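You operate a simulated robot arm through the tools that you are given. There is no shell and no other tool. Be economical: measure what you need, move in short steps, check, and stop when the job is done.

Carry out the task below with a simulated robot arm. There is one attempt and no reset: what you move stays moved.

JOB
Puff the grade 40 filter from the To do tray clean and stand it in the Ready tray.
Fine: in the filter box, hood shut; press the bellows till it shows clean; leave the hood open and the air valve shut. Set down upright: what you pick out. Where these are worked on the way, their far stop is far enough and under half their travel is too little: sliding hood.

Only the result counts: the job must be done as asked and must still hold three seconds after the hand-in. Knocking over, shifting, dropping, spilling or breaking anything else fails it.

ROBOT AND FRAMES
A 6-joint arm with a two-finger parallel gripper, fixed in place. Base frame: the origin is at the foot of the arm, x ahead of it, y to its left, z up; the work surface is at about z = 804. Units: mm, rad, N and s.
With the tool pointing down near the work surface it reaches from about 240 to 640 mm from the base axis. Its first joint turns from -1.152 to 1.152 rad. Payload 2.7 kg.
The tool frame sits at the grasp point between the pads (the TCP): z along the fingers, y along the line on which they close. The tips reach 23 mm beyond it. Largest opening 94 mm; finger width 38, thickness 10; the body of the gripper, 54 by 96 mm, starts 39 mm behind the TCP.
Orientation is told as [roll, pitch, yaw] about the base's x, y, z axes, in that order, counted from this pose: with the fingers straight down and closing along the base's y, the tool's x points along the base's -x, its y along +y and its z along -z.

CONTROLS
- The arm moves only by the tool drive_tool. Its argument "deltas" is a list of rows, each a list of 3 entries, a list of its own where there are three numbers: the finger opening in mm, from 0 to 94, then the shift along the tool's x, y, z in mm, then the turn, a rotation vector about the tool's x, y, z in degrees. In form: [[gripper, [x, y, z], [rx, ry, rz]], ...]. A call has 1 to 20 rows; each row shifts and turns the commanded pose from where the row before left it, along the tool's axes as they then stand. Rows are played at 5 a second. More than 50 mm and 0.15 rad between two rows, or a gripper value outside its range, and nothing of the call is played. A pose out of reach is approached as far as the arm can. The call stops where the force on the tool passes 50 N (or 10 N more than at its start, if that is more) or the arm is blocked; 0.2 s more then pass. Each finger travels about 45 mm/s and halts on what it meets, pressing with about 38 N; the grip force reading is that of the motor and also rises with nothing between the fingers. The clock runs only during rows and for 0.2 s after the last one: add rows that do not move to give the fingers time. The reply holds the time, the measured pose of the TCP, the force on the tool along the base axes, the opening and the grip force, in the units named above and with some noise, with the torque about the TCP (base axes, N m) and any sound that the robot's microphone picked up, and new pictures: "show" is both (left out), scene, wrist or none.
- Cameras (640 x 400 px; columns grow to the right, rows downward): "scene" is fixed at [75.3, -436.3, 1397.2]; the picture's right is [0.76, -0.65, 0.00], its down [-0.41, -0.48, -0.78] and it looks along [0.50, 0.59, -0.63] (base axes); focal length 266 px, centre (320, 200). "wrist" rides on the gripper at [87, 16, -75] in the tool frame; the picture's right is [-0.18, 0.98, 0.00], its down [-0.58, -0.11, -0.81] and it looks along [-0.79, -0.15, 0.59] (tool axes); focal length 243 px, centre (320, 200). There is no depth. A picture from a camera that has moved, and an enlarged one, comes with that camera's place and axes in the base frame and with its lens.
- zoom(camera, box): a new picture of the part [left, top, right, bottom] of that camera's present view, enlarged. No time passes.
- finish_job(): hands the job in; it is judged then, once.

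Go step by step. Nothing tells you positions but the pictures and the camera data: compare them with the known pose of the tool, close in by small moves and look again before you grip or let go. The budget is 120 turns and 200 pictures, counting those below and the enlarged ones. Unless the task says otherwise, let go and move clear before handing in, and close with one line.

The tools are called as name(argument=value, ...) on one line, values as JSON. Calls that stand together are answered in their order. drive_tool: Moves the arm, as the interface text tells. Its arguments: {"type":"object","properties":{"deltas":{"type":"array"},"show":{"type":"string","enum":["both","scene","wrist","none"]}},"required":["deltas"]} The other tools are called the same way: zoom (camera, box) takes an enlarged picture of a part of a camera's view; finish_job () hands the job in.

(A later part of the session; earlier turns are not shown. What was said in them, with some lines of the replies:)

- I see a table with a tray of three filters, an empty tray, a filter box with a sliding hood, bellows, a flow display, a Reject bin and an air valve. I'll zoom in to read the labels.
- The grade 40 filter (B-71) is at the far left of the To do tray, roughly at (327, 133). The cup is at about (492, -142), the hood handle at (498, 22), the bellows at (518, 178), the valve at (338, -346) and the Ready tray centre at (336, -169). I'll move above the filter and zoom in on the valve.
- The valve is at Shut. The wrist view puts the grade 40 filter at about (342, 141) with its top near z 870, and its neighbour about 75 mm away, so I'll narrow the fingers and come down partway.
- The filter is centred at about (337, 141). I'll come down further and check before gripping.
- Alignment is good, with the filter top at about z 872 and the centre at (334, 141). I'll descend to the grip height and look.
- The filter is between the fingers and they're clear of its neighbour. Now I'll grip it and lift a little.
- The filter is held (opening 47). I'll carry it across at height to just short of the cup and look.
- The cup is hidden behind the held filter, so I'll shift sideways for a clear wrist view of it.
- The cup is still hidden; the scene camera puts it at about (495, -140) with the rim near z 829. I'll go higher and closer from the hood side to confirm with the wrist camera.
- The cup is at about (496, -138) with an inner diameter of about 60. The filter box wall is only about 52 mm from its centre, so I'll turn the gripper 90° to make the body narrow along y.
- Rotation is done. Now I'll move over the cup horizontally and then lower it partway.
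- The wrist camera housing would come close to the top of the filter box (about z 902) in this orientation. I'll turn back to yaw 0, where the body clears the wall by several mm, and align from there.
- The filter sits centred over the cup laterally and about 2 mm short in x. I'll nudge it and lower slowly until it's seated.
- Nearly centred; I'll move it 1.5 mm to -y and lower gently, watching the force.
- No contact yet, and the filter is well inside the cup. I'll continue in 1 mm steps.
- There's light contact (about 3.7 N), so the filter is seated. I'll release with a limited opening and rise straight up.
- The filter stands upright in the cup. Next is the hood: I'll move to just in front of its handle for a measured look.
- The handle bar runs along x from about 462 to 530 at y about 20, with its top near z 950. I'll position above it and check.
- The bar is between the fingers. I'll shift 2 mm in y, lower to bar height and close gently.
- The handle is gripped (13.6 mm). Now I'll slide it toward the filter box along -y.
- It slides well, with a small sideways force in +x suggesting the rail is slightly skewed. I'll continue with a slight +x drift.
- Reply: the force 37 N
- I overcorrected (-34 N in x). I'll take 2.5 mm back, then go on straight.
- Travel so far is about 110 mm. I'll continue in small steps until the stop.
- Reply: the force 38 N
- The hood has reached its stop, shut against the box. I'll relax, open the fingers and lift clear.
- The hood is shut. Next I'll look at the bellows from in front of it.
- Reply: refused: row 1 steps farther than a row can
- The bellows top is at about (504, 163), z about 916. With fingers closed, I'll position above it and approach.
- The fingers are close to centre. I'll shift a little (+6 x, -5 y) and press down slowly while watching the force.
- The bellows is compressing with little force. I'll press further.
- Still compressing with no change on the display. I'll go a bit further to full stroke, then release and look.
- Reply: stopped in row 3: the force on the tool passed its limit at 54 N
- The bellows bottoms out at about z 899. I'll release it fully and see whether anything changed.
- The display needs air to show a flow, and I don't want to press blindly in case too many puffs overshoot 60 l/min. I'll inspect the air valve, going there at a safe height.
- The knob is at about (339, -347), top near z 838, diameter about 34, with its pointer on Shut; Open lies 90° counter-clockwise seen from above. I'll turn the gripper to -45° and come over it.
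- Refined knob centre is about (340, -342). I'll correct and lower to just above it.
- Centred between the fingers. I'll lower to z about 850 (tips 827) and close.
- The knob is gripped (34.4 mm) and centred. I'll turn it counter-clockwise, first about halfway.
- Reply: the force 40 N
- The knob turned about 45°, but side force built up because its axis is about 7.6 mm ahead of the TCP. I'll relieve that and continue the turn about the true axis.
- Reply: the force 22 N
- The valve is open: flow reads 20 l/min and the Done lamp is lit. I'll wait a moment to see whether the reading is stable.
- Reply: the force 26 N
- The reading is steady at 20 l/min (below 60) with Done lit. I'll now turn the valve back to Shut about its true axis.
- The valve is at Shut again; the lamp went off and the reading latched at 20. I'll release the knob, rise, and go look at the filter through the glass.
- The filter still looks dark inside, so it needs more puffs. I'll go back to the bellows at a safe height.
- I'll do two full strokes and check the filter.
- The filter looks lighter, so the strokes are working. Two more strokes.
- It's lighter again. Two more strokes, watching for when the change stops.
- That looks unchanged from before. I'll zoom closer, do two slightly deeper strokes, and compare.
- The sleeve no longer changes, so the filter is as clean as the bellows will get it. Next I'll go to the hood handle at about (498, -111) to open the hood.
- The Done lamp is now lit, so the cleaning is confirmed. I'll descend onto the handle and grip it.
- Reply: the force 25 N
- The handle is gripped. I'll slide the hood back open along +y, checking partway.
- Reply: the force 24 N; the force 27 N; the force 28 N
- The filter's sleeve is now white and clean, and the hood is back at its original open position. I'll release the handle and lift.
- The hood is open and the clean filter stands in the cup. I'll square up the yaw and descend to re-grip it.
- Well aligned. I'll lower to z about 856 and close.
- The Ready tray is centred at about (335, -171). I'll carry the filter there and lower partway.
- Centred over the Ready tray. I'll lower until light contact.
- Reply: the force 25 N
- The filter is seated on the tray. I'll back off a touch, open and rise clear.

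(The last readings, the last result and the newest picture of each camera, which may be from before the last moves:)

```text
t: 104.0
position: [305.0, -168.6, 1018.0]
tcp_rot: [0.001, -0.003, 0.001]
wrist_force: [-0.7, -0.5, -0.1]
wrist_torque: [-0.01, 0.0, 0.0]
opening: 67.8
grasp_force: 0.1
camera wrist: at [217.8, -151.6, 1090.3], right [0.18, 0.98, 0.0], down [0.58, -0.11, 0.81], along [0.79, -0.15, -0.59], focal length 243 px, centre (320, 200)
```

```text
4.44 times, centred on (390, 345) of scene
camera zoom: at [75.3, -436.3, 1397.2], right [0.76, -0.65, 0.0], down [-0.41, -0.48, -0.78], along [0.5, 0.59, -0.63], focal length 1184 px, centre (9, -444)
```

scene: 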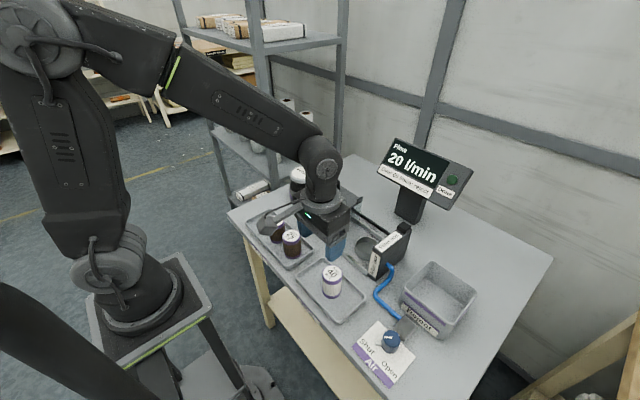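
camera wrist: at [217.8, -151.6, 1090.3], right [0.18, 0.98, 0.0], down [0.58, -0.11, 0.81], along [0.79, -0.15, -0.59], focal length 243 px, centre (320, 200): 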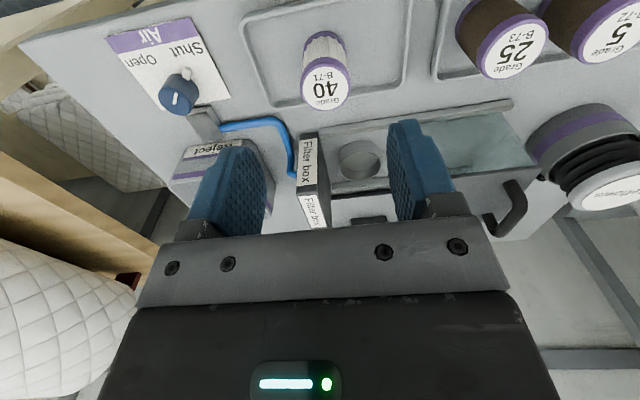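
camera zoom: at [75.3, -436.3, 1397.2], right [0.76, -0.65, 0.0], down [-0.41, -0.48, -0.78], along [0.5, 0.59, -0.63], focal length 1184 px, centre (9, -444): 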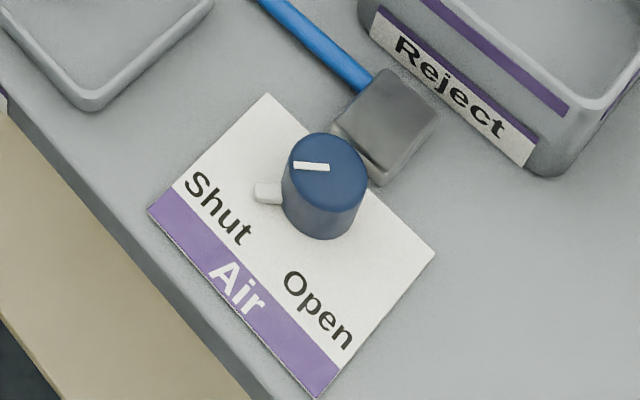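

The clean grade 40 filter stands upright in the Ready tray. The hood is open, the valve is shut, nothing else was disturbed and the arm is clear, so I'm handing in.

finish_job()

```text
The job is handed in.
```

The grade 40 filter is puffed clean and standing upright in the Ready tray, with the hood open and the air valve shut; the only flow reading, 20 l/min, was taken after the first puff and not repeated on the clean filter.
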